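You operate a simulated robot arm through the tools that you are given. There is no shell and no other tool. Be economical: measure what you need, move in short steps, check, and stop when the job is done.

You run a simulated robot arm. Do the job below in one go: nothing can be reset, and whatever is moved stays where it is left.

Task
Rinse the empty glue pot: pump it to MAX from the blue pail, then drain it into the grey one.
Fine: pump off, valve and drain shut at the end; leave the pump lid on the blue pail.
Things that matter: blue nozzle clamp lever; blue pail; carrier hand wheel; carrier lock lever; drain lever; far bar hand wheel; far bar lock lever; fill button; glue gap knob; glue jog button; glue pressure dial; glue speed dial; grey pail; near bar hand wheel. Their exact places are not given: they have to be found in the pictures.

Only the result counts: the job must be done as asked and must still hold three seconds after the hand-in. Knocking over, shifting, dropping, spilling or breaking anything else fails it. A push-on lid holds only when it is set on centred and level and pressed home; a screw cap is set on level and turned clockwise until tight.

Robot
A 7-joint arm with a fingered hand on a trunk, on a base that drives. Base frame: it is fixed to the floor where the robot stands at the start and does not move with it; the origin is under the middle of the robot, x ahead of it, y to its left, z up; the surface under the hand at the start is at about z = 0.32. Units: m, rad, N and s.
With the tool pointing down near the work surface it reaches from about 0.1 to 0.58 m from the robot's upright axis, wherever it stands. Its first joint turns from -2.897 to 2.897 rad. Places, roughly: blue nozzle clamp lever [0.9, 0.7, 1.1]; blue pail (18x17x15 cm) [0.5, -0.7, 0.4]; carrier hand wheel [0.6, 1.4, 0.7]; carrier lock lever [0.6, 1.3, 0.7]; drain lever [0.5, 0.2, 0.8]; far bar hand wheel [0.6, 1.8, 0.7]; far bar lock lever [0.6, 1.7, 0.7]; fill button [0.6, -0.6, 1]; glue gap knob [0.6, -0.1, 0.8]; glue jog button [0.6, 1, 1]; glue pressure dial [0.6, -0.7, 1.2]; glue speed dial [0.6, 0.9, 1.1]; grey pail (18x17x15 cm) [0.5, 0.1, 0.4]; near bar hand wheel [0.6, 2.2, 0.7]; near bar lock lever [0.6, 2.1, 0.7]; pump lid (19x19x18 cm) [0.5, -0.2, 0.5]. Payload 4 kg.
The tool frame sits at the grasp point between the pads (the TCP): z along the fingers, y along the line on which they close. The tips reach 0.026 m beyond it. The gripper opens to 0.148 m. The gripper's body begins 0.073 m behind the TCP. The gripper is a hand of 3 fingers: y runs from the thumb to the fingers, the wrist lies at [0, 0, -0.239] in the tool frame, and closing takes about 1.5 s.
Orientation is that of the tool frame in the base frame, as [roll, pitch, yaw] about the fixed x, y, z axes, in that order (R = Rz(yaw) Ry(pitch) Rx(roll)). With the fingers straight down and closing along the base's y, the tool's x points along the base's -x, its y along +y and its z along -z.

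Tools
- The arm moves only by the tool move_arm. Its argument "plan" is a list of rows, each a list of 2 entries, a list of its own where there are three numbers: the shift along the base's x, y, z in m, then the turn, a rotation vector about the base's x, y, z in rad. In form: [[[dx, dy, dz], [rx, ry, rz]], ...]. A call has 1 to 8 rows; each row shifts and turns the commanded pose from where the row before left it. "fingers" is the opening, from 0 (shut) to 1 (fully open), set as the call begins (left out, the last holds). A row lasts 0.2 s, in which the tool goes at most 0.05 m and 0.15 rad; a call with a longer step from one row to the next is refused whole, and so is a gripper value outside its range. A pose out of reach is approached as far as the arm can. The call stops where the force on the tool passes 40 N (or 10 N more than at its start, if that is more) or the arm is blocked; 0.2 s more then pass. Each finger travels about 0.072 m/s and halts on what it meets, pressing with about 23 N; the grip force reading is that of the motor and also rises with nothing between the fingers. The clock runs only during rows and for 0.2 s after the last one: add rows that do not move to give the fingers time. The reply holds the time, the measured pose of the TCP, the force on the tool along the base axes, the opening and the grip force, in the units named above and with some noise, with the torque about the TCP (base axes, N m) and any sound that the robot's microphone picked up, and new pictures: "views" is both (left out), scene, wrist or none.
- Cameras (640 x 400 px; columns grow to the right, rows downward): "scene" is now at [0.0118, 0.1192, 1.486]; the picture's right is [-0.44, -0.90, 0.00], its down [-0.66, 0.32, -0.68] and it looks along [0.61, -0.30, -0.74] (base axes); focal length 227 px, centre (320, 200). "wrist" rides on the gripper at [0.068, -0.039, -0.09] in the tool frame; the picture's right is [0.50, 0.87, 0.00], its down [-0.66, 0.38, -0.65] and it looks along [-0.57, 0.33, 0.76] (tool axes); focal length 222 px, centre (320, 200).
- lift_body(by): slides the trunk up (or, below 0, down) by that many m; the arm and the scene camera ride with it, the base frame stays. It gives what a move gives, with no picture.
- base_move(legs): drives the robot by 1 to 6 legs, each [ahead, left, turn to the left] in m, m and rad, along the robot's own axes; the way and the turn of a leg run together, so that a leg with both is an arc; at most 1.5 m and 3.142 rad a leg. The arm and the cameras ride along, it lands a little off, and it stops where it bumps. It gives what a move gives, and a new picture of the scene camera.
- finger_targets(finger1, finger2, thumb_bend): sets how far each is bent, from 0 (flat) to 1 (curled in); at 0.3 the hand is open as for a grip, at 0.7 the pads meet at the TCP. One left out holds its place. A second passes; each finger stops where it meets its share of the squeeze, and holds until it gets a number again. A gripper value or a shape takes the hand back. It gives what a move gives, with no picture; readings hold the bend of each and the force on the fingers (four entries, about 0 where the hand has none), thumb and palm.
- grasp_type(shape): the hand has 3 fingers and takes this shape, open, in about a second: jaw (thumb against the fingers, like two jaws); tri (thumb and two fingers); tip (a fingertip pinch); poke (one finger out to press); point (the index stretched); flat (the hand flat); cup (the hand cupped); fist (a fist). The gripper value then closes the fingers along that shape, each until it touches; the sizes above hold for jaw. It gives what a move gives, with no picture.
- aim_head(pan, tilt): turns the head with the scene camera to pan (to the left, within 2.705 rad either way) and tilt (down, from -0.506 to 1.204), counted from straight ahead of the robot. It gives what a move gives, and a new picture of the scene camera.
- point_at(camera, pixels): there is no depth. For up to 12 entries [column, row, z] of the newest picture of that camera ("zoom" is the newest enlarged one), the place [x, y] in the base frame at which the ray of that pixel passes the height z, good to about 0.002 m. It takes no simulated time.
- inspect(camera, box): a new picture of the part [left, top, right, bottom] of that camera's present view, enlarged. It takes no simulated time.
- close_job(): hands the job in; it is judged then, once.

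Keep the steps short. Do not move on a guess: measure, check each grasp and each placing, and mend mistakes. In all there are 80 turns and 260 pictures (those below and enlarged ones count). Leave the gripper open and the arm clear of the work at the hand-in unless told otherwise, and finish with a single line.

The tools are called after "Call:" as name(argument=value, ...) on one line, values as JSON. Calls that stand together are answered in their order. move_arm: Moves the arm, as the interface text tells. Its arguments: {"type":"object","properties":{"plan":{"type":"array","items":{"type":"array"}},"fingers":{"type":"number"},"views":{"type":"string","enum":["both","scene","wrist","none"]}},"required":["plan"]} The other tools are called the same way: lift_body (by) slides the trunk up or down; grasp_type (shape) gives the hand a shape; finger_targets (finger1, finger2, thumb_bend) moves the fingers one by one; base_move (legs) drives the base; aim_head (pan, tilt) turns the head that bears the scene camera; point_at (camera, pixels) gives the place at which the rays of pixels pass given heights; inspect (camera, box) takes an enlarged picture of a part of a camera's view; close_job () hands the job in.

At the start:

```text
t: 0.0
tool_pos: [0.3543, -0.3057, 1.2596]
tcp_rot: [-3.14, 0.001, 3.141]
ft_force: [0.5, 0.5, -0.5]
wrist_torque: [-0.01, -0.02, 0.0]
grip_width: 0.1479
finger_force: 0.1
shape: jaw
bend: [0.3, 0.3, 0.3]
finger forces: [0.1, 0.1, 0.1, 0.1, 0.0, 0.0]
trunk travel left (down, up): [-0.457, 0.133]
robot x, y, heading: [-0.004, -0.0018, 0.002]
head pan, tilt: [-0.452, 0.826]
```

scene: 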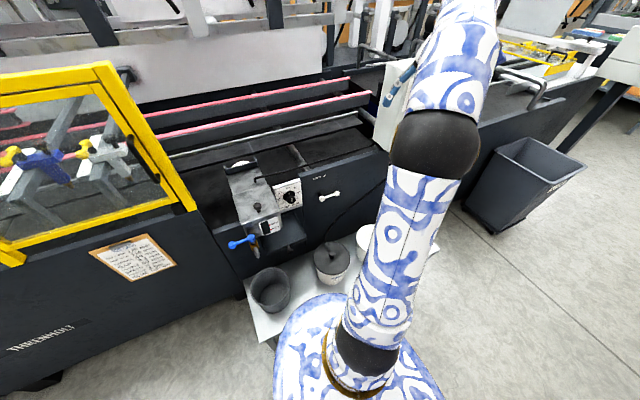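
wrist: 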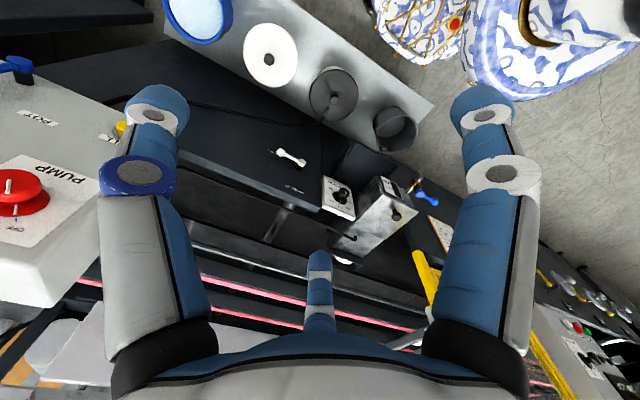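

I'll look around first: the arm hides the right half of the scene. I'm enlarging the middle of the scene and the wrist picture.

Call:
inspect(camera="scene", box=[180, 130, 400, 330])

Call:
inspect(camera="wrist", box=[160, 0, 480, 260])

Call:
inspect(camera="wrist", box=[0, 30, 200, 260])

```text
2.00 times, centred on (290, 230) of scene
```

zoom: 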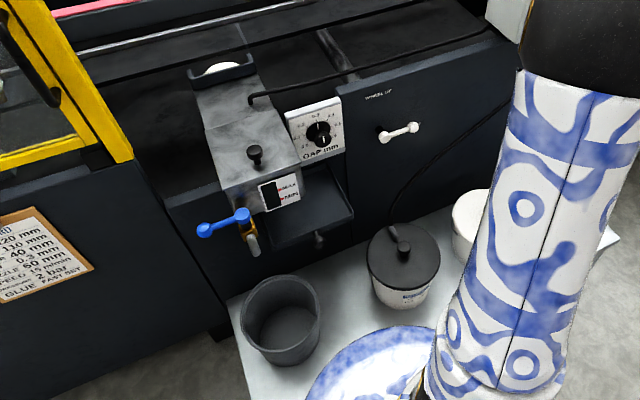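

```text
1.54 times, centred on (320, 130) of wrist
```

zoom: 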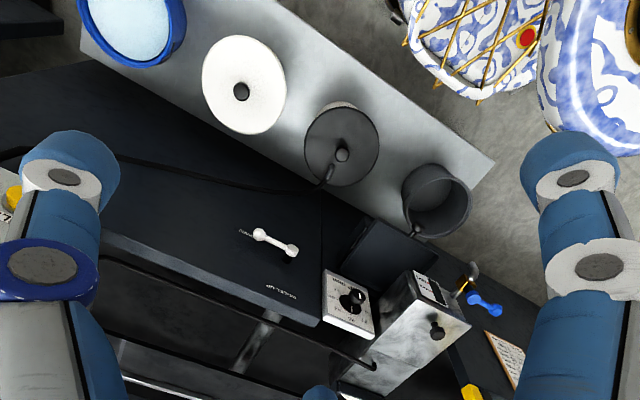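

```text
1.74 times, centred on (100, 145) of wrist
```

zoom: 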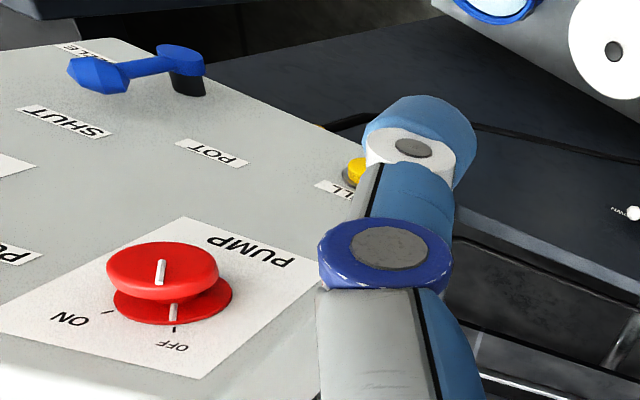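

I see a grey panel with a red PUMP knob, a blue valve lever and a yellow button at the right, and pails on a shelf below. I'll aim the head to the right to see the panel.

Call:
aim_head(pan=-0.85, tilt=0.5)

Call:
aim_head(pan=-1.2, tilt=0.9)

Call:
aim_head(pan=0.4, tilt=0.7)

```text
t: 0.9
tool_pos: [0.3539, -0.3057, 1.2597]
tcp_rot: [-3.14, 0.002, -3.141]
ft_force: [0.8, 0.2, -0.1]
wrist_torque: [0.0, 0.01, 0.02]
grip_width: 0.1477
finger_force: 0.1
shape: jaw
bend: [0.3, 0.3, 0.3]
finger forces: [0.0, 0.0, 0.1, 0.0, 0.0, 0.0]
trunk travel left (down, up): [-0.457, 0.133]
robot x, y, heading: [0.0011, -0.0017, -0.003]
head pan, tilt: [-0.85, 0.499]
```

scene: 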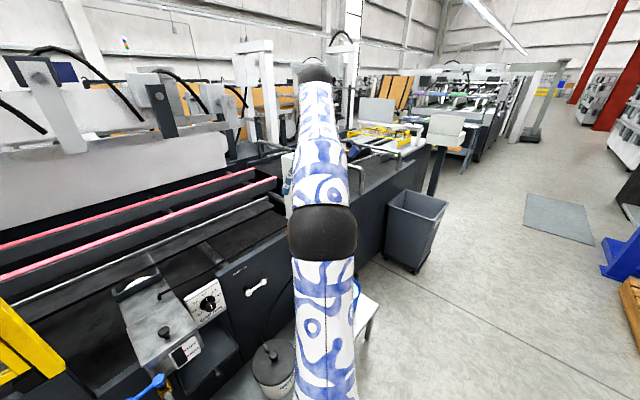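

```text
t: 1.7
tool_pos: [0.3544, -0.3044, 1.2591]
tcp_rot: [-3.14, 0.002, -3.139]
ft_force: [-0.1, 0.8, 0.4]
wrist_torque: [-0.02, 0.01, 0.0]
grip_width: 0.1483
finger_force: 0.0
shape: jaw
bend: [0.3, 0.3, 0.3]
finger forces: [0.0, 0.0, 0.1, 0.0, 0.0, 0.0]
trunk travel left (down, up): [-0.457, 0.133]
robot x, y, heading: [-0.0012, -0.0011, 0.003]
head pan, tilt: [-1.201, 0.901]
```

scene: 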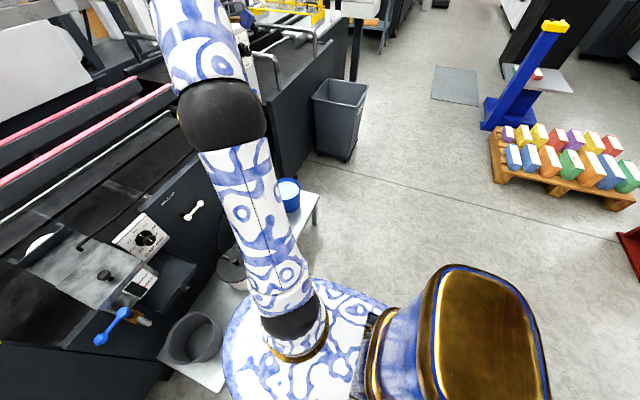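

```text
t: 3.4
tool_pos: [0.3538, -0.3052, 1.2593]
tcp_rot: [-3.14, 0.003, -3.141]
ft_force: [0.0, -0.8, 0.6]
wrist_torque: [0.0, 0.0, -0.03]
grip_width: 0.1477
finger_force: 0.0
shape: jaw
bend: [0.3, 0.3, 0.3]
finger forces: [0.0, 0.1, 0.1, 0.1, 0.0, 0.1]
trunk travel left (down, up): [-0.457, 0.133]
robot x, y, heading: [-0.0026, 0.0003, 0.002]
head pan, tilt: [0.4, 0.7]
```

scene: 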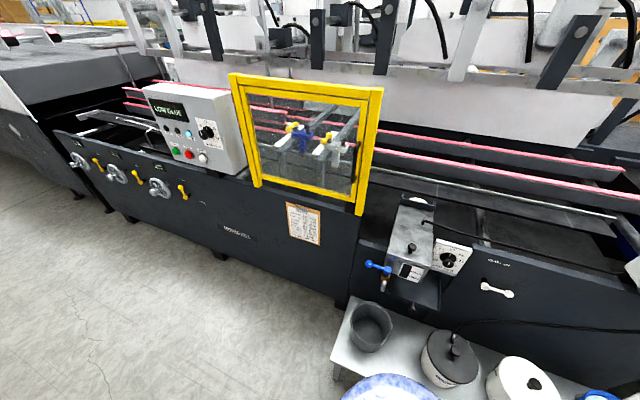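

Now I'll measure some places with the wrist camera (unmoved) before driving right: the pump knob at (20,190), panel edges and pails.

Call:
point_at(camera="wrist", pixels=[[20, 190, 1.1], [20, 190, 1.0], [130, 130, 1.0], [10, 60, 1.1], [60, 275, 1.0], [198, 10, 0.46], [269, 55, 0.5], [332, 95, 0.46], [396, 128, 0.46], [432, 105, 0.32], [290, 157, 0.6]])

Call:
inspect(camera="scene", box=[320, 180, 640, 400])

Call:
inspect(camera="scene", box=[270, 190, 340, 250])

```text
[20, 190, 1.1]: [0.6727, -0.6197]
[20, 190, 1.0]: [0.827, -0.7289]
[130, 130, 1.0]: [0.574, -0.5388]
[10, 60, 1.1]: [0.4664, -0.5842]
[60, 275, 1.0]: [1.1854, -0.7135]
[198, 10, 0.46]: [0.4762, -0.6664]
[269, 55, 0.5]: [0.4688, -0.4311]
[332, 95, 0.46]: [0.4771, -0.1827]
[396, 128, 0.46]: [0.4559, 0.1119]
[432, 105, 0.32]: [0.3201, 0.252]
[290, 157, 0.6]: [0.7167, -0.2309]
```

```text
1.82 times, centred on (480, 290) of scene
```

zoom: 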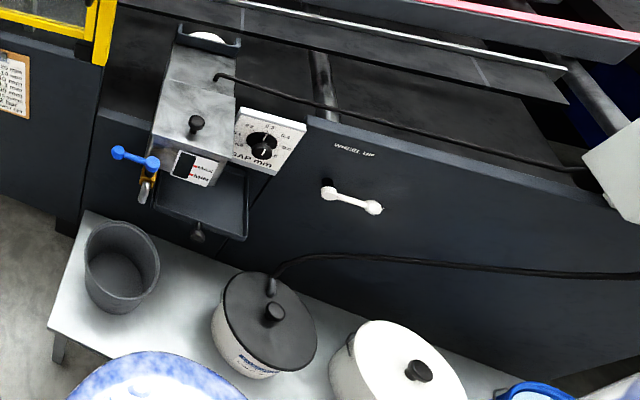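

```text
6.67 times, centred on (305, 220) of scene
```

zoom: 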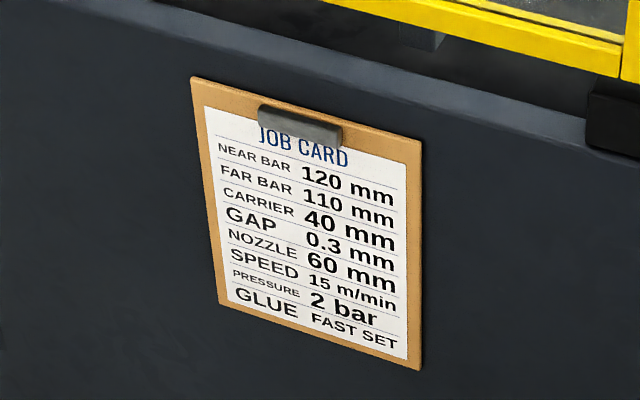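

The spout lever, MAX/MIN window, hose-bearing pump lid (y≈-0.18), white-lidded pail (y≈-0.43) and blue pail (y≈-0.67) are all seen. I pull the hand back for clearance and drive to the right.

Call:
move_arm(plan=[[[-0.04, 0.03, 0], [0, 0, 0]], [[-0.04, 0.03, 0], [0, 0, 0]], [[-0.03, 0.03, 0], [0, 0, 0]]], views="none")

Call:
base_move(legs=[[0, -0.45, 0]])

Call:
aim_head(pan=-0.2, tilt=0.7)

```text
t: 4.2
tool_pos: [0.243, -0.2131, 1.2609]
tcp_rot: [-3.14, 0.002, -3.141]
ft_force: [0.9, 0.8, 0.2]
wrist_torque: [0.02, 0.0, 0.03]
grip_width: 0.1478
finger_force: 0.0
shape: jaw
bend: [0.3, 0.3, 0.3]
finger forces: [0.1, 0.1, 0.1, 0.0, 0.0, 0.0]
trunk travel left (down, up): [-0.457, 0.133]
robot x, y, heading: [0.0044, 0.0028, 0.003]
head pan, tilt: [0.4, 0.7]
```

```text
t: 6.9
tool_pos: [0.2403, -0.6585, 1.2614]
tcp_rot: [-3.141, 0.0, 3.134]
ft_force: [-0.3, -0.3, -1.0]
wrist_torque: [0.0, -0.02, 0.0]
grip_width: 0.148
finger_force: 0.1
shape: jaw
bend: [0.3, 0.3, 0.3]
finger forces: [0.1, 0.0, 0.1, 0.0, 0.0, 0.1]
trunk travel left (down, up): [-0.457, 0.133]
robot x, y, heading: [0.0006, -0.4445, -0.006]
head pan, tilt: [0.4, 0.7]
```

scene: 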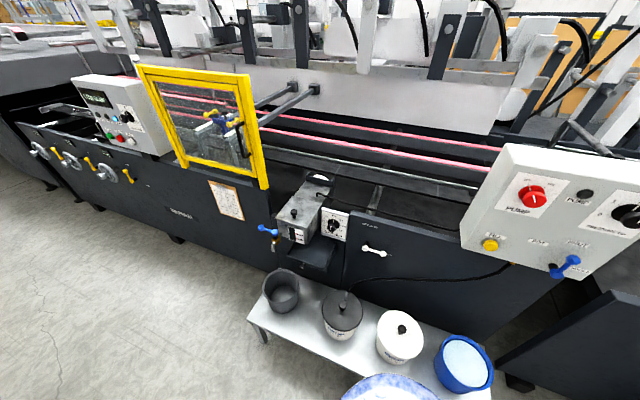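

```text
t: 7.9
tool_pos: [0.2412, -0.6571, 1.2609]
tcp_rot: [-3.141, 0.0, 3.132]
ft_force: [-1.1, -0.3, 1.3]
wrist_torque: [-0.02, 0.01, -0.03]
grip_width: 0.1481
finger_force: 0.1
shape: jaw
bend: [0.3, 0.3, 0.3]
finger forces: [0.0, 0.0, 0.0, 0.0, 0.0, 0.1]
trunk travel left (down, up): [-0.457, 0.133]
robot x, y, heading: [-0.0036, -0.4449, -0.007]
head pan, tilt: [-0.201, 0.7]
```

scene: 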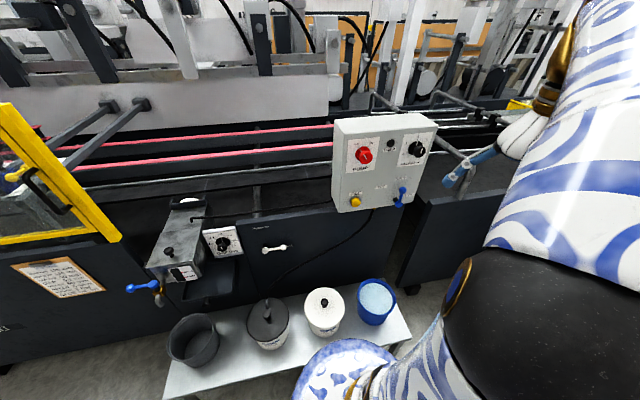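

Call:
inspect(camera="scene", box=[320, 100, 450, 220])

Call:
inspect(camera="scene", box=[110, 180, 290, 370])

Call:
inspect(camera="scene", box=[230, 240, 430, 370])

Call:
inspect(camera="wrist", box=[0, 0, 640, 400])

```text
3.33 times, centred on (385, 160) of scene
```

zoom: 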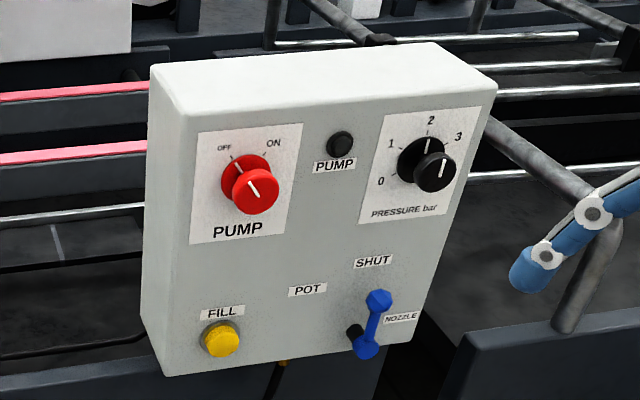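

```text
2.11 times, centred on (200, 275) of scene
```

zoom: 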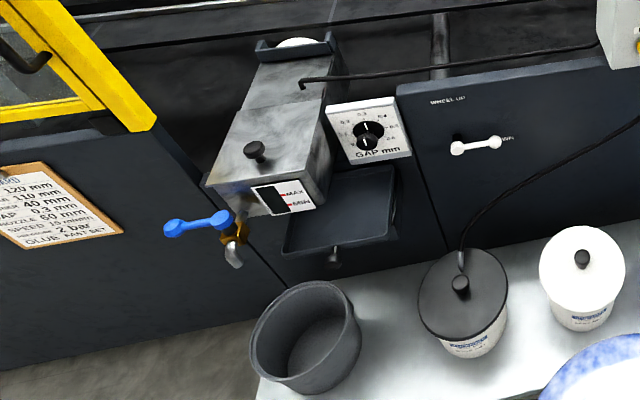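

```text
3.08 times, centred on (330, 305) of scene
```

zoom: 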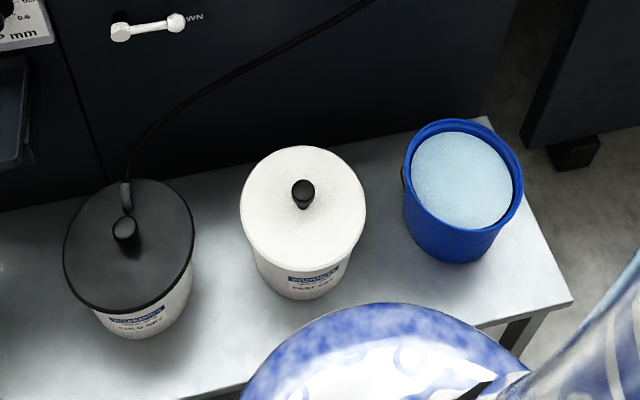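

```text
1.00 times, centred on (320, 200) of wrist (not enlarged: the box is as wide or as high as the picture)
```

zoom: 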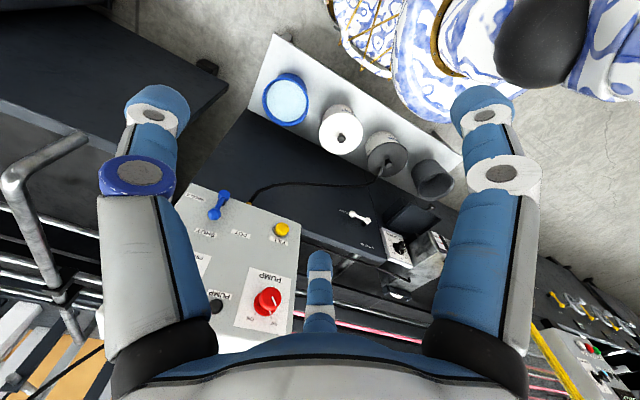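

The valve lever points at SHUT, pump is OFF, pot window is dark (empty). Next I measure the spout tip (160,304), pail rims and lid knob in this scene view at several heights.

Call:
point_at(camera="scene", pixels=[[160.2, 304.4, 0.64], [160.2, 304.4, 0.7], [160.2, 304.4, 0.76], [168.8, 340.6, 0.46], [218.2, 334, 0.46], [198.1, 313.8, 0.46], [190, 366.5, 0.46], [376.5, 297, 0.47], [370, 311, 0.46], [267, 311, 0.52]])

Call:
point_at(camera="wrist", pixels=[[286, 99, 0.47], [341, 137, 0.52], [376, 155, 0.48], [384, 170, 0.53], [390, 162, 0.5], [414, 184, 0.46], [452, 180, 0.46], [225, 195, 1.0]])

Call:
inspect(camera="wrist", box=[230, 60, 480, 280])

```text
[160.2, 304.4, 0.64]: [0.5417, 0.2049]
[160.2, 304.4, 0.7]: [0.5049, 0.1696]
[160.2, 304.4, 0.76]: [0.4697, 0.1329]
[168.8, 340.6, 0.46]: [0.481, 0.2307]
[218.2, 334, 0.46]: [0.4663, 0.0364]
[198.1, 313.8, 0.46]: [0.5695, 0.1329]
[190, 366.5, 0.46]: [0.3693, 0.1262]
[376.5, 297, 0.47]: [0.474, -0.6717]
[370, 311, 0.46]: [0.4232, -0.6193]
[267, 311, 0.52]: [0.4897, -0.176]
```

```text
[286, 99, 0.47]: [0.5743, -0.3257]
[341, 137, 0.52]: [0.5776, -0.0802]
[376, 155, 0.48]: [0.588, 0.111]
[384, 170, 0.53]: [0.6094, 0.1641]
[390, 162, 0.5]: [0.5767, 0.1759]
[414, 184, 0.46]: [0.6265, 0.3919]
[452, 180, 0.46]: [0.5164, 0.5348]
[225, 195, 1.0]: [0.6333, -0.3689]
```

```text
1.82 times, centred on (355, 170) of wrist
```

zoom: 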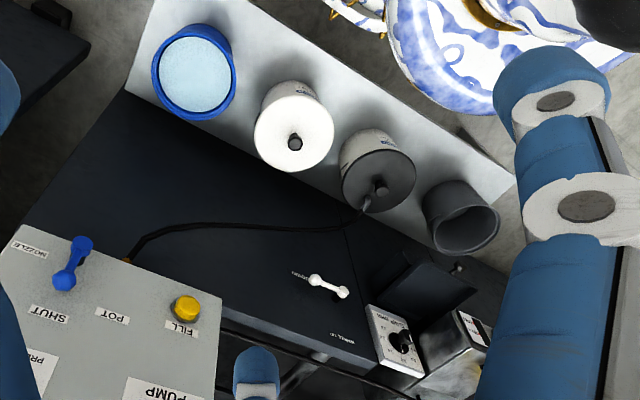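

The spout tip triangulates to about (0.482, 0.142, 0.745), right over the grey pail centred at (0.475, 0.133), so the pail need not move. The pump lid's knob is near (0.49, -0.176) and the blue pail centre near (0.474, -0.67). I lower the trunk and take the hand toward the pump lid.

Call:
lift_body(by=-0.36)

Call:
move_arm(plan=[[[0.01, 0.048, 0], [0, 0, 0]], [[0.01, 0.048, 0], [0, 0, 0]], [[0.01, 0.048, 0], [0, 0, 0]], [[0.01, 0.048, 0], [0, 0, 0]], [[0.01, 0.048, 0], [0, 0, 0]], [[0.01, 0.048, 0], [0, 0, 0]], [[0.01, 0.048, 0], [0, 0, 0]], [[0.01, 0.048, 0], [0, 0, 0]]])

```text
t: 11.4
tool_pos: [0.2418, -0.6571, 0.9012]
tcp_rot: [-3.139, 0.003, 3.132]
ft_force: [-0.6, -0.9, -0.5]
wrist_torque: [-0.01, -0.01, 0.01]
grip_width: 0.148
finger_force: 0.2
shape: jaw
bend: [0.3, 0.3, 0.3]
finger forces: [0.0, 0.1, 0.1, 0.1, 0.0, 0.1]
trunk travel left (down, up): [-0.097, 0.493]
robot x, y, heading: [-0.0017, -0.4446, -0.007]
head pan, tilt: [-0.201, 0.7]
```

```text
t: 13.2
tool_pos: [0.32, -0.2719, 0.9021]
tcp_rot: [-3.142, 0.003, 3.132]
ft_force: [-0.3, -0.7, 0.9]
wrist_torque: [0.02, 0.0, -0.02]
grip_width: 0.148
finger_force: 0.0
shape: jaw
bend: [0.3, 0.3, 0.3]
finger forces: [0.0, 0.0, 0.0, 0.0, 0.0, 0.0]
trunk travel left (down, up): [-0.097, 0.493]
robot x, y, heading: [-0.0044, -0.4442, -0.012]
head pan, tilt: [-0.201, 0.7]
```

scene: 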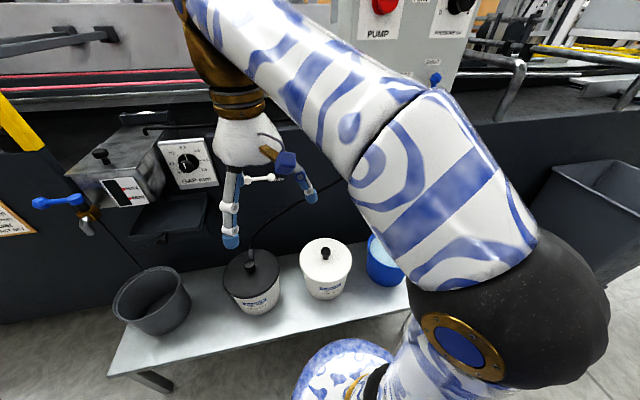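
wrist: 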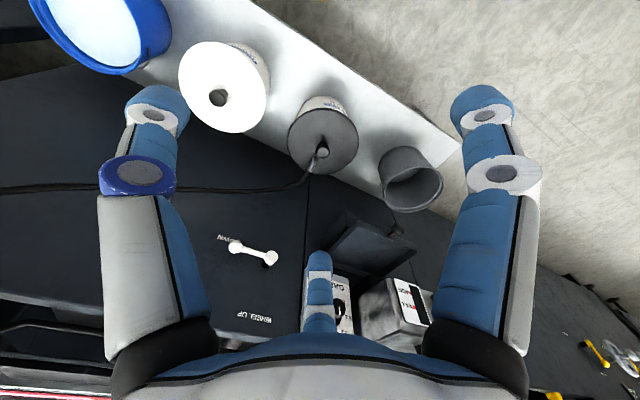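

The lid's knob shows at wrist (323,152) and scene (250,266); I'll get its rays at several heights, and the blue rim too.

Call:
point_at(camera="wrist", pixels=[[323, 152, 0.48], [323, 152, 0.51], [323, 152, 0.54], [324, 134, 0.48], [290, 140, 0.48], [358, 138, 0.48]])

Call:
point_at(camera="scene", pixels=[[250, 266, 0.48], [250, 266, 0.51], [250, 266, 0.54], [223, 276, 0.48], [280, 265, 0.48], [252, 297, 0.48], [250, 250, 0.48]])

Call:
inspect(camera="wrist", box=[270, 80, 380, 190])

Call:
inspect(camera="scene", box=[200, 220, 300, 330])

```text
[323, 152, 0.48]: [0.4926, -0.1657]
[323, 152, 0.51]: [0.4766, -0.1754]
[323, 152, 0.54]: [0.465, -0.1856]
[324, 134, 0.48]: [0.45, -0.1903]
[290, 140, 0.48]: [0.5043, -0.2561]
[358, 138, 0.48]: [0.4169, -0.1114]
```

```text
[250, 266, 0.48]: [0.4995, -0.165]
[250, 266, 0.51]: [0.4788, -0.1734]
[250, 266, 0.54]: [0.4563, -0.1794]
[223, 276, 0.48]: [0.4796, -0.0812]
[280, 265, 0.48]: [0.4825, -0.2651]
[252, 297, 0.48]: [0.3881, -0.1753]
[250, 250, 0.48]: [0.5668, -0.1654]
```

```text
3.64 times, centred on (325, 135) of wrist
```

zoom: 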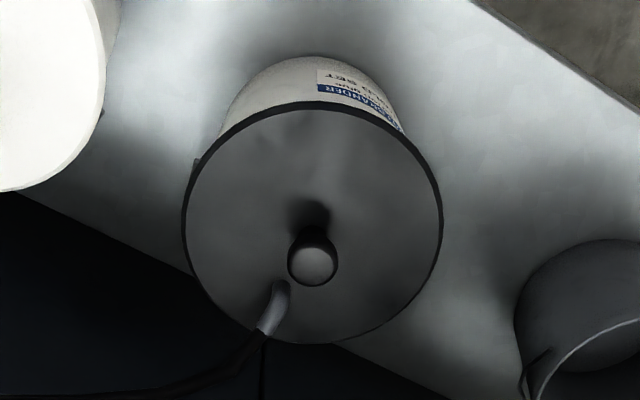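

```text
3.64 times, centred on (250, 275) of scene
```

zoom: 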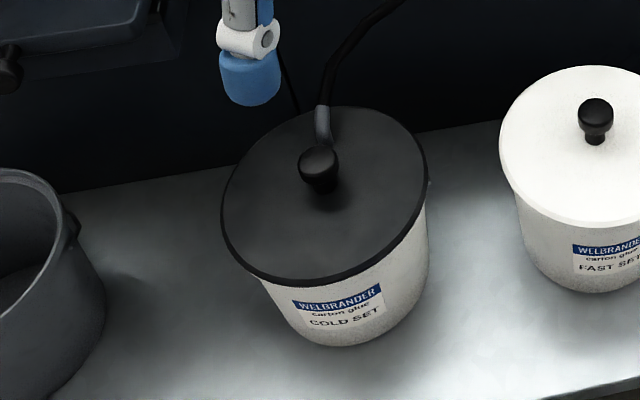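

Knob: (0.477, -0.175), top about z 0.51; the hose elbow sits ~4 cm behind it (+x). I move above it, turning the hand 0.45 rad so the elbow falls between fingers, and part-close the fingers to watch their paths.

Call:
move_arm(plan=[[[0.04, 0.024, 0], [0, 0, 0.15]], [[0.04, 0.024, 0], [0, 0, 0.15]], [[0.04, 0.024, 0], [0, 0, 0.15]], [[0.037, 0.025, 0], [0, 0, 0]], [[0, 0, -0.05], [0, 0, 0]], [[0, 0, -0.05], [0, 0, 0]], [[0, 0, -0.05], [0, 0, 0]], [[0, 0, 0], [0, 0, 0]]], fingers=0.4)

```text
t: 15.0
tool_pos: [0.4302, -0.2101, 0.74]
tcp_rot: [-3.138, 0.001, -2.7]
ft_force: [0.1, -0.4, -0.2]
wrist_torque: [0.03, -0.03, 0.03]
grip_width: 0.0595
finger_force: 0.1
shape: jaw
bend: [0.77, 0.77, 0.7]
finger forces: [0.1, 0.0, 0.0, 0.1, 0.0, 0.1]
out of reach, approached as far as the arm can: row 3, 4
trunk travel left (down, up): [-0.097, 0.493]
robot x, y, heading: [-0.0017, -0.4402, -0.007]
head pan, tilt: [-0.201, 0.7]
```

scene: 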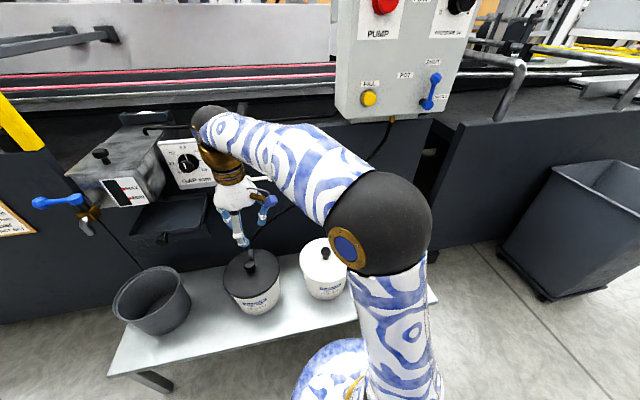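
wrist: 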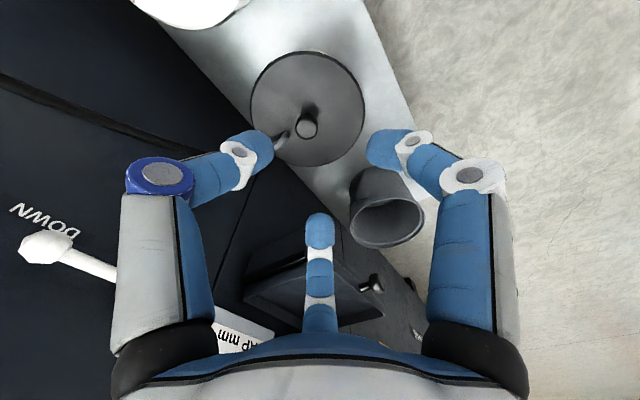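

The arm's reach runs short from here, so I'll pull the hand back and drive the base 0.2 m left, then come over the knob.

Call:
move_arm(plan=[[[-0.04, -0.04, 0], [0, 0, 0]], [[-0.04, -0.04, 0], [0, 0, 0]], [[-0.03, -0.04, 0], [0, 0, 0]]], fingers=1, views="none")

Call:
base_move(legs=[[0, 0.21, 0]])

```text
refused: row 1 steps farther than a row can; nothing moved
```

```text
t: 16.6
tool_pos: [0.4325, -0.0062, 0.7398]
tcp_rot: [-3.14, 0.003, -2.698]
ft_force: [-0.7, -0.6, -0.3]
wrist_torque: [0.01, -0.03, -0.01]
grip_width: 0.0595
finger_force: 0.1
shape: jaw
bend: [0.77, 0.77, 0.7]
finger forces: [0.0, 0.0, 0.1, 0.0, 0.0, 0.0]
trunk travel left (down, up): [-0.097, 0.493]
robot x, y, heading: [-0.0005, -0.2388, -0.01]
head pan, tilt: [-0.201, 0.7]
```

scene: 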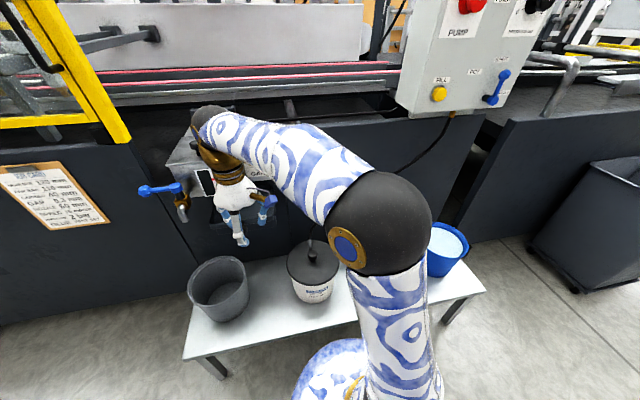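

No bump. Now I move the hand toward (0.477, -0.175), opening the fingers.

Call:
move_arm(plan=[[[-0.005, -0.045, 0], [0, 0, 0]], [[0, -0.045, 0], [0, 0, 0]], [[0.02, -0.04, 0], [0, 0, 0]], [[0.02, -0.035, 0], [0, 0, 0]], [[0, 0, 0], [0, 0, 0]]], fingers=0.8)

```text
t: 17.8
tool_pos: [0.4664, -0.174, 0.7393]
tcp_rot: [-3.139, 0.001, -2.696]
ft_force: [0.0, -0.8, -0.2]
wrist_torque: [0.02, 0.01, -0.01]
grip_width: 0.1181
finger_force: 0.1
shape: jaw
bend: [0.26, 0.26, 0.48]
finger forces: [0.1, 0.0, 0.0, 0.1, 0.0, 0.0]
trunk travel left (down, up): [-0.097, 0.493]
robot x, y, heading: [0.0008, -0.239, -0.004]
head pan, tilt: [-0.201, 0.7]
```

scene: 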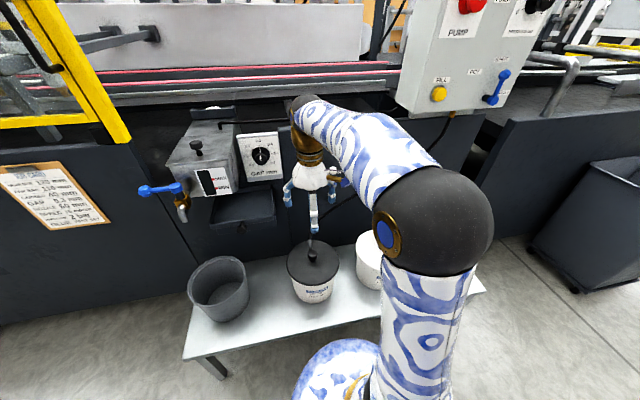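
wrist: 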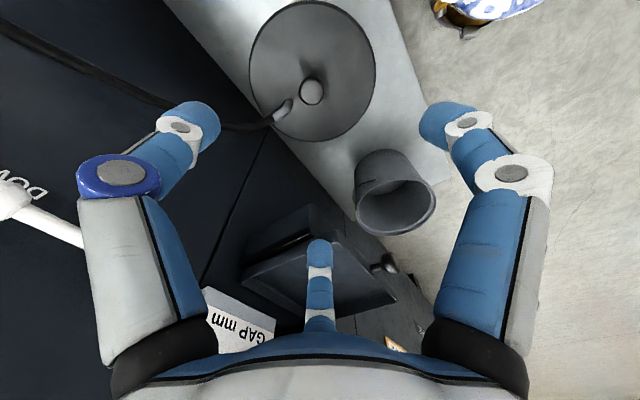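

Call:
point_at(camera="wrist", pixels=[[311, 92, 0.51], [311, 92, 0.52], [283, 110, 0.49], [311, 76, 0.485]])

Call:
point_at(camera="scene", pixels=[[312, 254, 0.51], [312, 254, 0.52], [288, 260, 0.48], [339, 257, 0.48], [313, 284, 0.48], [310, 238, 0.48]])

```text
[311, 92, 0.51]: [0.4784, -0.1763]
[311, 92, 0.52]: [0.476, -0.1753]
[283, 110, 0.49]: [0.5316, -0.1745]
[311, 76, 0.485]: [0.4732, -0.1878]
```

```text
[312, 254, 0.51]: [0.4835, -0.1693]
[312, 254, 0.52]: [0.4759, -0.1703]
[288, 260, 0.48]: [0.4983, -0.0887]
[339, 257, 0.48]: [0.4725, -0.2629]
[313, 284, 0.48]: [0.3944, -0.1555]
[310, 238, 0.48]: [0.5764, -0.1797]
```

Knob confirmed at about (0.477, -0.174). I descend over it with part-open fingers to just above (TCP z≈0.56) and look.

Call:
move_arm(plan=[[[0.011, 0, -0.045], [0, 0, 0]], [[0, 0, -0.045], [0, 0, 0]], [[0, 0, -0.045], [0, 0, 0]], [[0, 0, -0.045], [0, 0, 0]], [[0, 0, 0], [0, 0, 0]]], fingers=0.6)

```text
t: 19.0
tool_pos: [0.4779, -0.1707, 0.5612]
tcp_rot: [-3.14, 0.001, -2.701]
ft_force: [-0.9, -0.3, -0.8]
wrist_torque: [0.02, -0.01, 0.01]
grip_width: 0.0894
finger_force: 0.0
shape: jaw
bend: [0.32, 0.32, 0.7]
finger forces: [0.0, 0.1, 0.1, 0.0, 0.0, 0.1]
trunk travel left (down, up): [-0.097, 0.493]
robot x, y, heading: [0.0002, -0.2361, -0.007]
head pan, tilt: [-0.201, 0.7]
```

scene: 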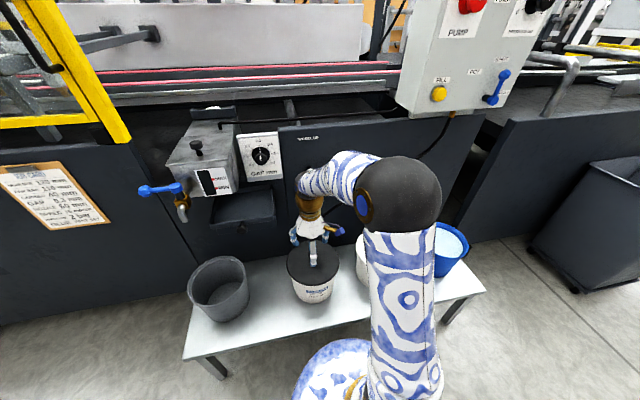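
wrist: 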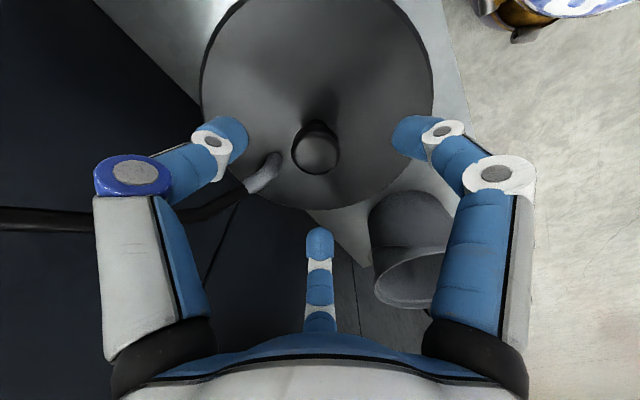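

Elbow lies between thumb and lower finger. I go down to TCP z≈0.517 (dy -0.003), then close.

Call:
move_arm(plan=[[[0, -0.003, -0.022], [0, 0, 0]], [[0, 0, -0.022], [0, 0, 0]], [[0, 0, 0], [0, 0, 0]]])

```text
t: 19.8
tool_pos: [0.4785, -0.1736, 0.5168]
tcp_rot: [-3.14, 0.001, -2.698]
ft_force: [-0.1, -0.4, 0.0]
wrist_torque: [-0.01, 0.01, -0.01]
grip_width: 0.0895
finger_force: 0.0
shape: jaw
bend: [0.32, 0.32, 0.7]
finger forces: [0.1, 0.0, 0.1, 0.1, 0.0, 0.0]
trunk travel left (down, up): [-0.097, 0.493]
robot x, y, heading: [-0.0051, -0.2352, -0.004]
head pan, tilt: [-0.201, 0.7]
```

scene: 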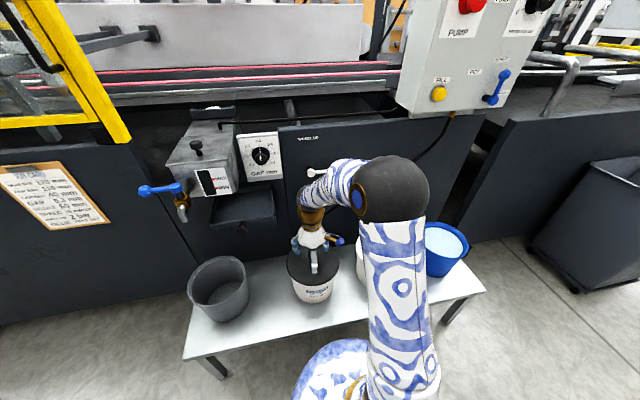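
wrist: 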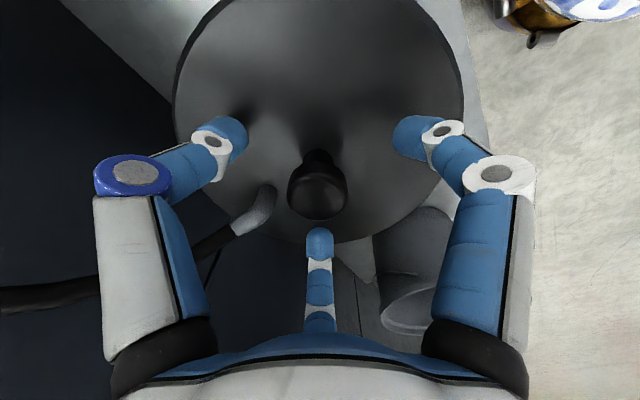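

Knob is centred between fingers (318,190). Closing.

Call:
move_arm(plan=[[[0, 0, 0], [0, 0, 0]], [[0, 0, 0], [0, 0, 0]], [[0, 0, 0], [0, 0, 0]], [[0, 0, 0], [0, 0, 0]], [[0, 0, 0], [0, 0, 0]], [[0, 0, 0], [0, 0, 0]], [[0, 0, 0], [0, 0, 0]], [[0, 0, 0], [0, 0, 0]]], fingers=0, views="wrist")

```text
t: 21.6
tool_pos: [0.4784, -0.1732, 0.5164]
tcp_rot: [-3.139, 0.002, -2.699]
ft_force: [0.7, 0.5, -1.9]
wrist_torque: [0.04, 0.07, 0.02]
grip_width: 0.021
finger_force: 22.9
shape: jaw
bend: [0.74, 0.74, 0.72]
finger forces: [17.0, 17.2, 0.0, 0.0, 17.5, 0.0]
trunk travel left (down, up): [-0.097, 0.493]
robot x, y, heading: [-0.0004, -0.2379, -0.007]
head pan, tilt: [-0.201, 0.7]
```

wrist: 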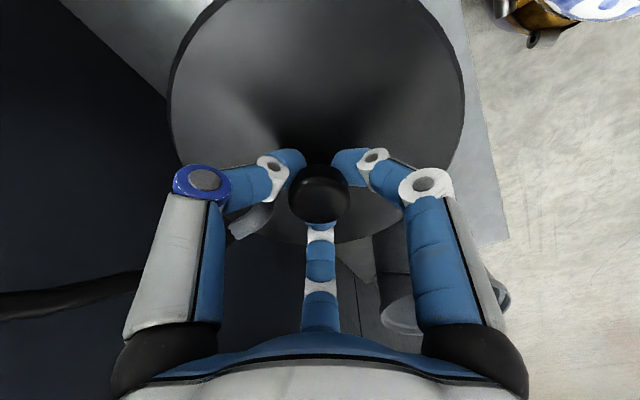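

Three-point grip on the knob (17 N each). I lift slowly and watch the force.

Call:
move_arm(plan=[[[0, 0, 0.005], [0, 0, 0]], [[0, 0, 0.005], [0, 0, 0]], [[0, 0, 0.01], [0, 0, 0]], [[0, 0, 0.02], [0, 0, 0]], [[0, 0, 0.02], [0, 0, 0]]])

```text
t: 22.8
tool_pos: [0.4791, -0.1741, 0.5766]
tcp_rot: [3.141, 0.0, -2.698]
ft_force: [0.4, -0.2, -2.9]
wrist_torque: [0.01, -0.02, -0.03]
grip_width: 0.0209
finger_force: 23.4
shape: jaw
bend: [0.74, 0.74, 0.72]
finger forces: [17.0, 17.1, 0.0, 0.0, 17.2, 0.0]
trunk travel left (down, up): [-0.097, 0.493]
robot x, y, heading: [0.0006, -0.2354, -0.005]
head pan, tilt: [-0.201, 0.7]
```

scene: 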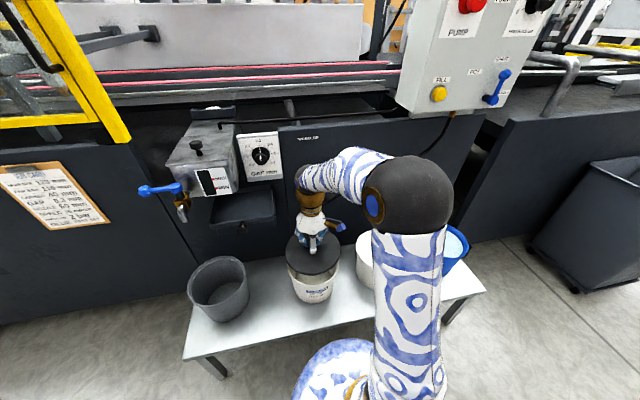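
wrist: 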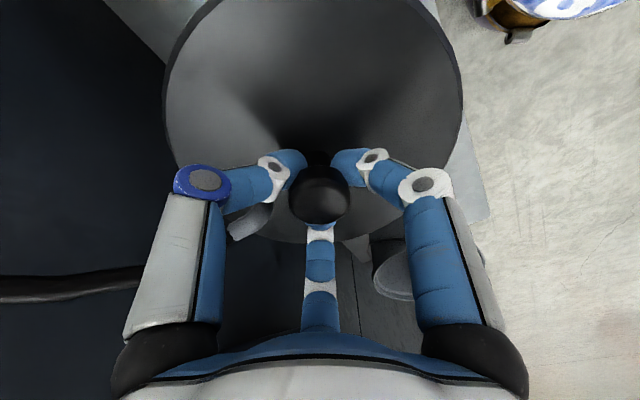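

Lid is off, about 3 N. Lift further to z≈0.78 and look.

Call:
move_arm(plan=[[[0, 0, 0.03], [0, 0, 0]], [[0, 0, 0.03], [0, 0, 0]], [[0, 0, 0.03], [0, 0, 0]], [[0, 0, 0.04], [0, 0, 0]], [[0, 0, 0.04], [0, 0, 0]], [[0, 0, 0.035], [0, 0, 0]], [[0, 0, 0], [0, 0, 0]]])

Call:
inspect(camera="scene", box=[240, 160, 400, 310])

```text
t: 24.4
tool_pos: [0.4793, -0.174, 0.7831]
tcp_rot: [-3.14, 0.003, -2.699]
ft_force: [0.5, -0.4, -3.1]
wrist_torque: [0.04, 0.0, 0.02]
grip_width: 0.0207
finger_force: 23.2
shape: jaw
bend: [0.74, 0.74, 0.72]
finger forces: [16.7, 16.7, 0.0, 0.0, 16.9, 0.0]
trunk travel left (down, up): [-0.097, 0.493]
robot x, y, heading: [-0.0022, -0.2354, -0.012]
head pan, tilt: [-0.201, 0.7]
```

scene: 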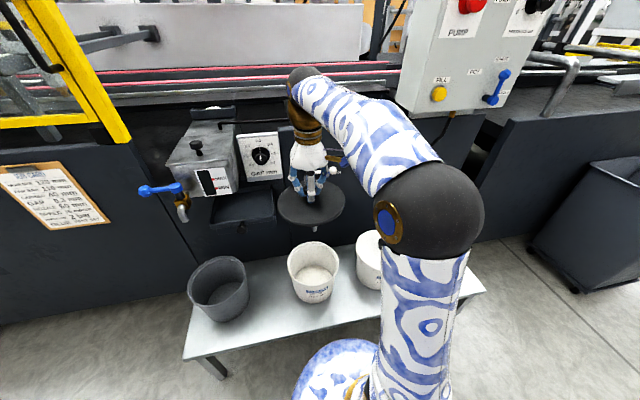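
wrist: 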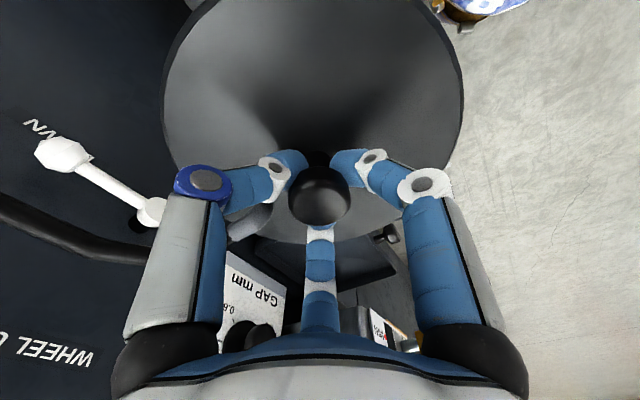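

```text
2.67 times, centred on (320, 235) of scene
```

zoom: 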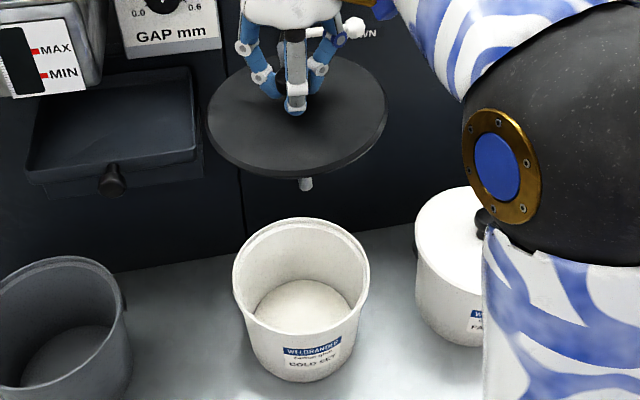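

Lid hangs level with its suction tube below; the glue pail stays put. Before driving right I check how far the panel juts out: fill button (439,94), valve tip (503,73), panel lower edge.

Call:
point_at(camera="scene", pixels=[[439, 94, 0.95], [439, 94, 1.0], [439, 94, 1.05], [503, 73, 1.0], [503, 73, 1.05], [490, 99, 1.0], [398, 100, 0.95], [452, 115, 0.95], [449, 255, 0.47], [432, 245, 0.47], [468, 243, 0.47]])

Call:
inspect(camera="scene", box=[380, 0, 560, 130])

```text
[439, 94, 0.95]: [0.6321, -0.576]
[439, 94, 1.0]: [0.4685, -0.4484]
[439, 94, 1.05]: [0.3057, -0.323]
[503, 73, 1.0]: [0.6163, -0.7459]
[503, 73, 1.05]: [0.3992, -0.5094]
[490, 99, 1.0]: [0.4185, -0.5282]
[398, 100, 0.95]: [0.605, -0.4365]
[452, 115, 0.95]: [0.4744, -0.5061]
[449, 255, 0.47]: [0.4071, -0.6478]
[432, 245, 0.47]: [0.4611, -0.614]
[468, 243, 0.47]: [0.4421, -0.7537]
```

```text
3.08 times, centred on (470, 65) of scene
```

zoom: 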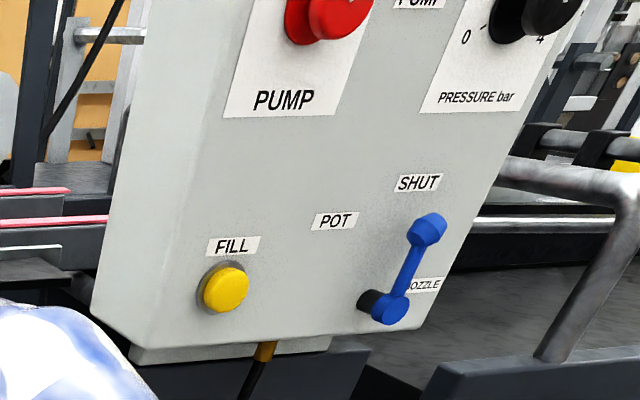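

The panel's valve lever tip is at about x≈0.57, z≈1.0. I draw the hand back 7 cm and down 4 cm (tube still clears the white knob), then drive 0.497 m right.

Call:
move_arm(plan=[[[-0.03, 0, -0.02], [0, 0, 0]], [[-0.03, 0, -0.02], [0, 0, 0]], [[-0.01, 0, 0], [0, 0, 0]], [[0, 0, 0], [0, 0, 0]]], views="none")

Call:
base_move(legs=[[0, -0.497, 0]])

Call:
inspect(camera="scene", box=[200, 120, 420, 320])

```text
t: 25.4
tool_pos: [0.4085, -0.1748, 0.7425]
tcp_rot: [-3.14, 0.002, -2.699]
ft_force: [-0.1, -0.7, -3.0]
wrist_torque: [0.01, 0.04, 0.0]
grip_width: 0.0204
finger_force: 22.8
shape: jaw
bend: [0.74, 0.74, 0.72]
finger forces: [16.8, 16.5, 0.1, 0.1, 16.7, 0.1]
trunk travel left (down, up): [-0.097, 0.493]
robot x, y, heading: [0.0012, -0.2408, -0.007]
head pan, tilt: [-0.201, 0.7]
```

```text
t: 28.4
tool_pos: [0.4052, -0.6818, 0.7426]
tcp_rot: [-3.14, 0.0, -2.702]
ft_force: [0.2, -0.6, -2.3]
wrist_torque: [-0.01, 0.0, -0.01]
grip_width: 0.0206
finger_force: 22.7
shape: jaw
bend: [0.74, 0.74, 0.72]
finger forces: [16.7, 16.6, 0.0, 0.0, 16.7, 0.0]
trunk travel left (down, up): [-0.097, 0.493]
robot x, y, heading: [-0.0022, -0.7463, -0.006]
head pan, tilt: [-0.201, 0.7]
```

scene: 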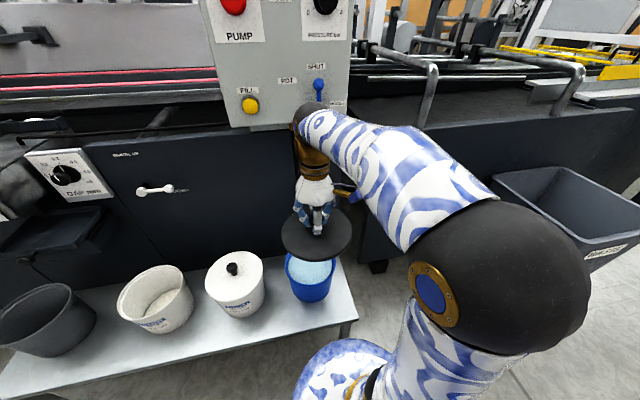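

```text
2.00 times, centred on (310, 220) of scene
```

zoom: 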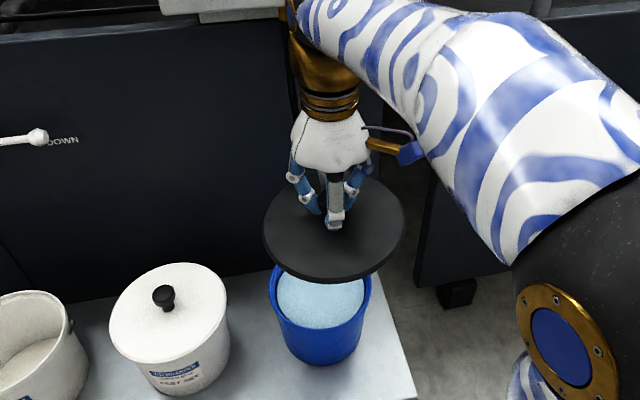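

Hand now at (0.405,-0.682). The lid hides part of the blue rim, so I pull back 9 cm for a clear view of the rim before lowering.

Call:
move_arm(plan=[[[-0.045, 0, 0], [0, 0, 0]], [[-0.045, 0, 0], [0, 0, 0]], [[0, 0, 0], [0, 0, 0]]], views="none")

Call:
aim_head(pan=-0.1, tilt=1.1)

Call:
inspect(camera="scene", box=[240, 80, 380, 220])

```text
t: 29.2
tool_pos: [0.3141, -0.6831, 0.7407]
tcp_rot: [-3.139, 0.001, -2.703]
ft_force: [-1.3, -0.5, -3.1]
wrist_torque: [0.01, 0.01, -0.02]
grip_width: 0.0204
finger_force: 23.0
shape: jaw
bend: [0.74, 0.74, 0.72]
finger forces: [16.7, 16.5, 0.0, 0.0, 16.7, 0.0]
trunk travel left (down, up): [-0.097, 0.493]
robot x, y, heading: [-0.0032, -0.7436, -0.004]
head pan, tilt: [-0.201, 0.7]
```

```text
t: 30.1
tool_pos: [0.3165, -0.6826, 0.7401]
tcp_rot: [-3.14, 0.0, -2.703]
ft_force: [0.3, 0.2, -3.0]
wrist_torque: [0.0, 0.01, 0.01]
grip_width: 0.0203
finger_force: 22.7
shape: jaw
bend: [0.74, 0.74, 0.72]
finger forces: [16.9, 16.5, 0.0, 0.0, 16.8, 0.0]
trunk travel left (down, up): [-0.097, 0.493]
robot x, y, heading: [-0.0041, -0.7497, -0.009]
head pan, tilt: [-0.099, 1.1]
```

scene: 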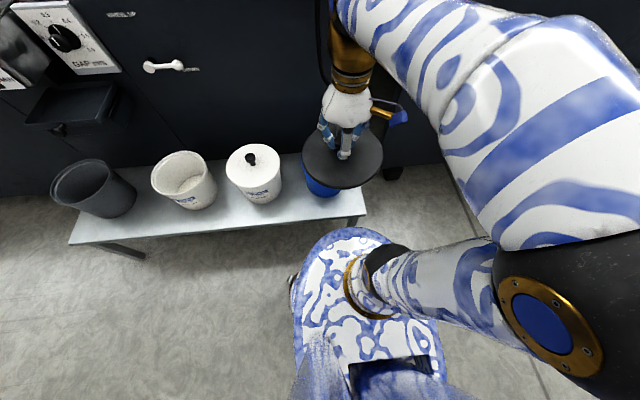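

```text
2.86 times, centred on (310, 150) of scene
```

zoom: 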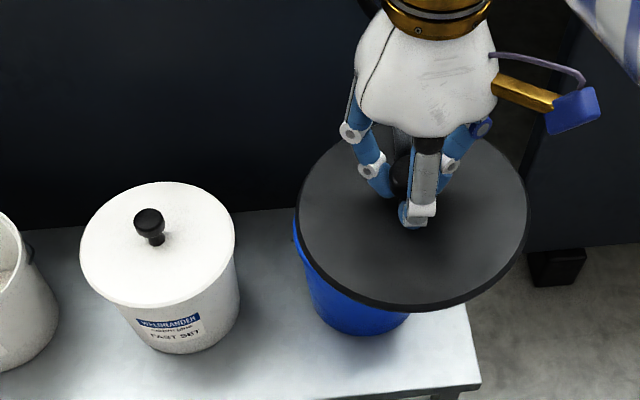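

The lid still covers the rim. I shift the hand 0.2 m left (over the white pail's front, still high) to expose the blue pail.

Call:
move_arm(plan=[[[0, 0.045, 0.01], [0, 0, 0]], [[0, 0.045, 0.01], [0, 0, 0]], [[0, 0.045, 0], [0, 0, 0]], [[0, 0.045, 0], [0, 0, 0]], [[0, 0.02, 0], [0, 0, 0]], [[0, 0, 0], [0, 0, 0]]], views="scene")

Call:
inspect(camera="scene", box=[270, 110, 390, 210])

```text
t: 31.4
tool_pos: [0.3159, -0.4822, 0.7614]
tcp_rot: [-3.141, 0.002, -2.702]
ft_force: [0.5, 0.3, -2.9]
wrist_torque: [0.0, -0.01, -0.01]
grip_width: 0.0204
finger_force: 23.3
shape: jaw
bend: [0.74, 0.74, 0.72]
finger forces: [16.1, 16.3, 0.0, 0.0, 16.9, 0.0]
trunk travel left (down, up): [-0.097, 0.493]
robot x, y, heading: [-0.0041, -0.7464, -0.006]
head pan, tilt: [-0.099, 1.1]
```

scene: 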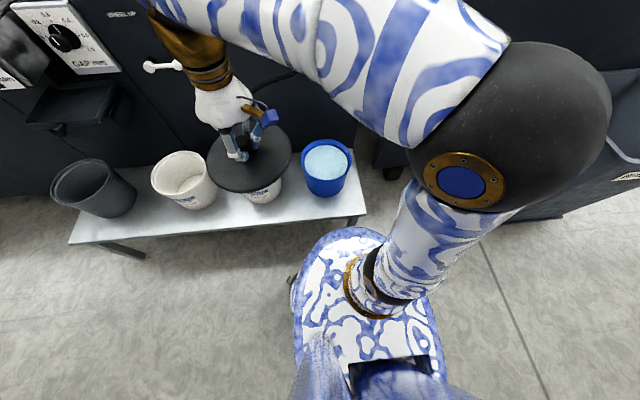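

```text
4.00 times, centred on (330, 160) of scene
```

zoom: 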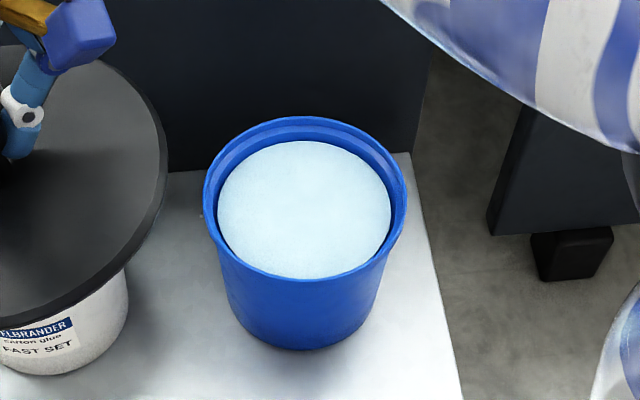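

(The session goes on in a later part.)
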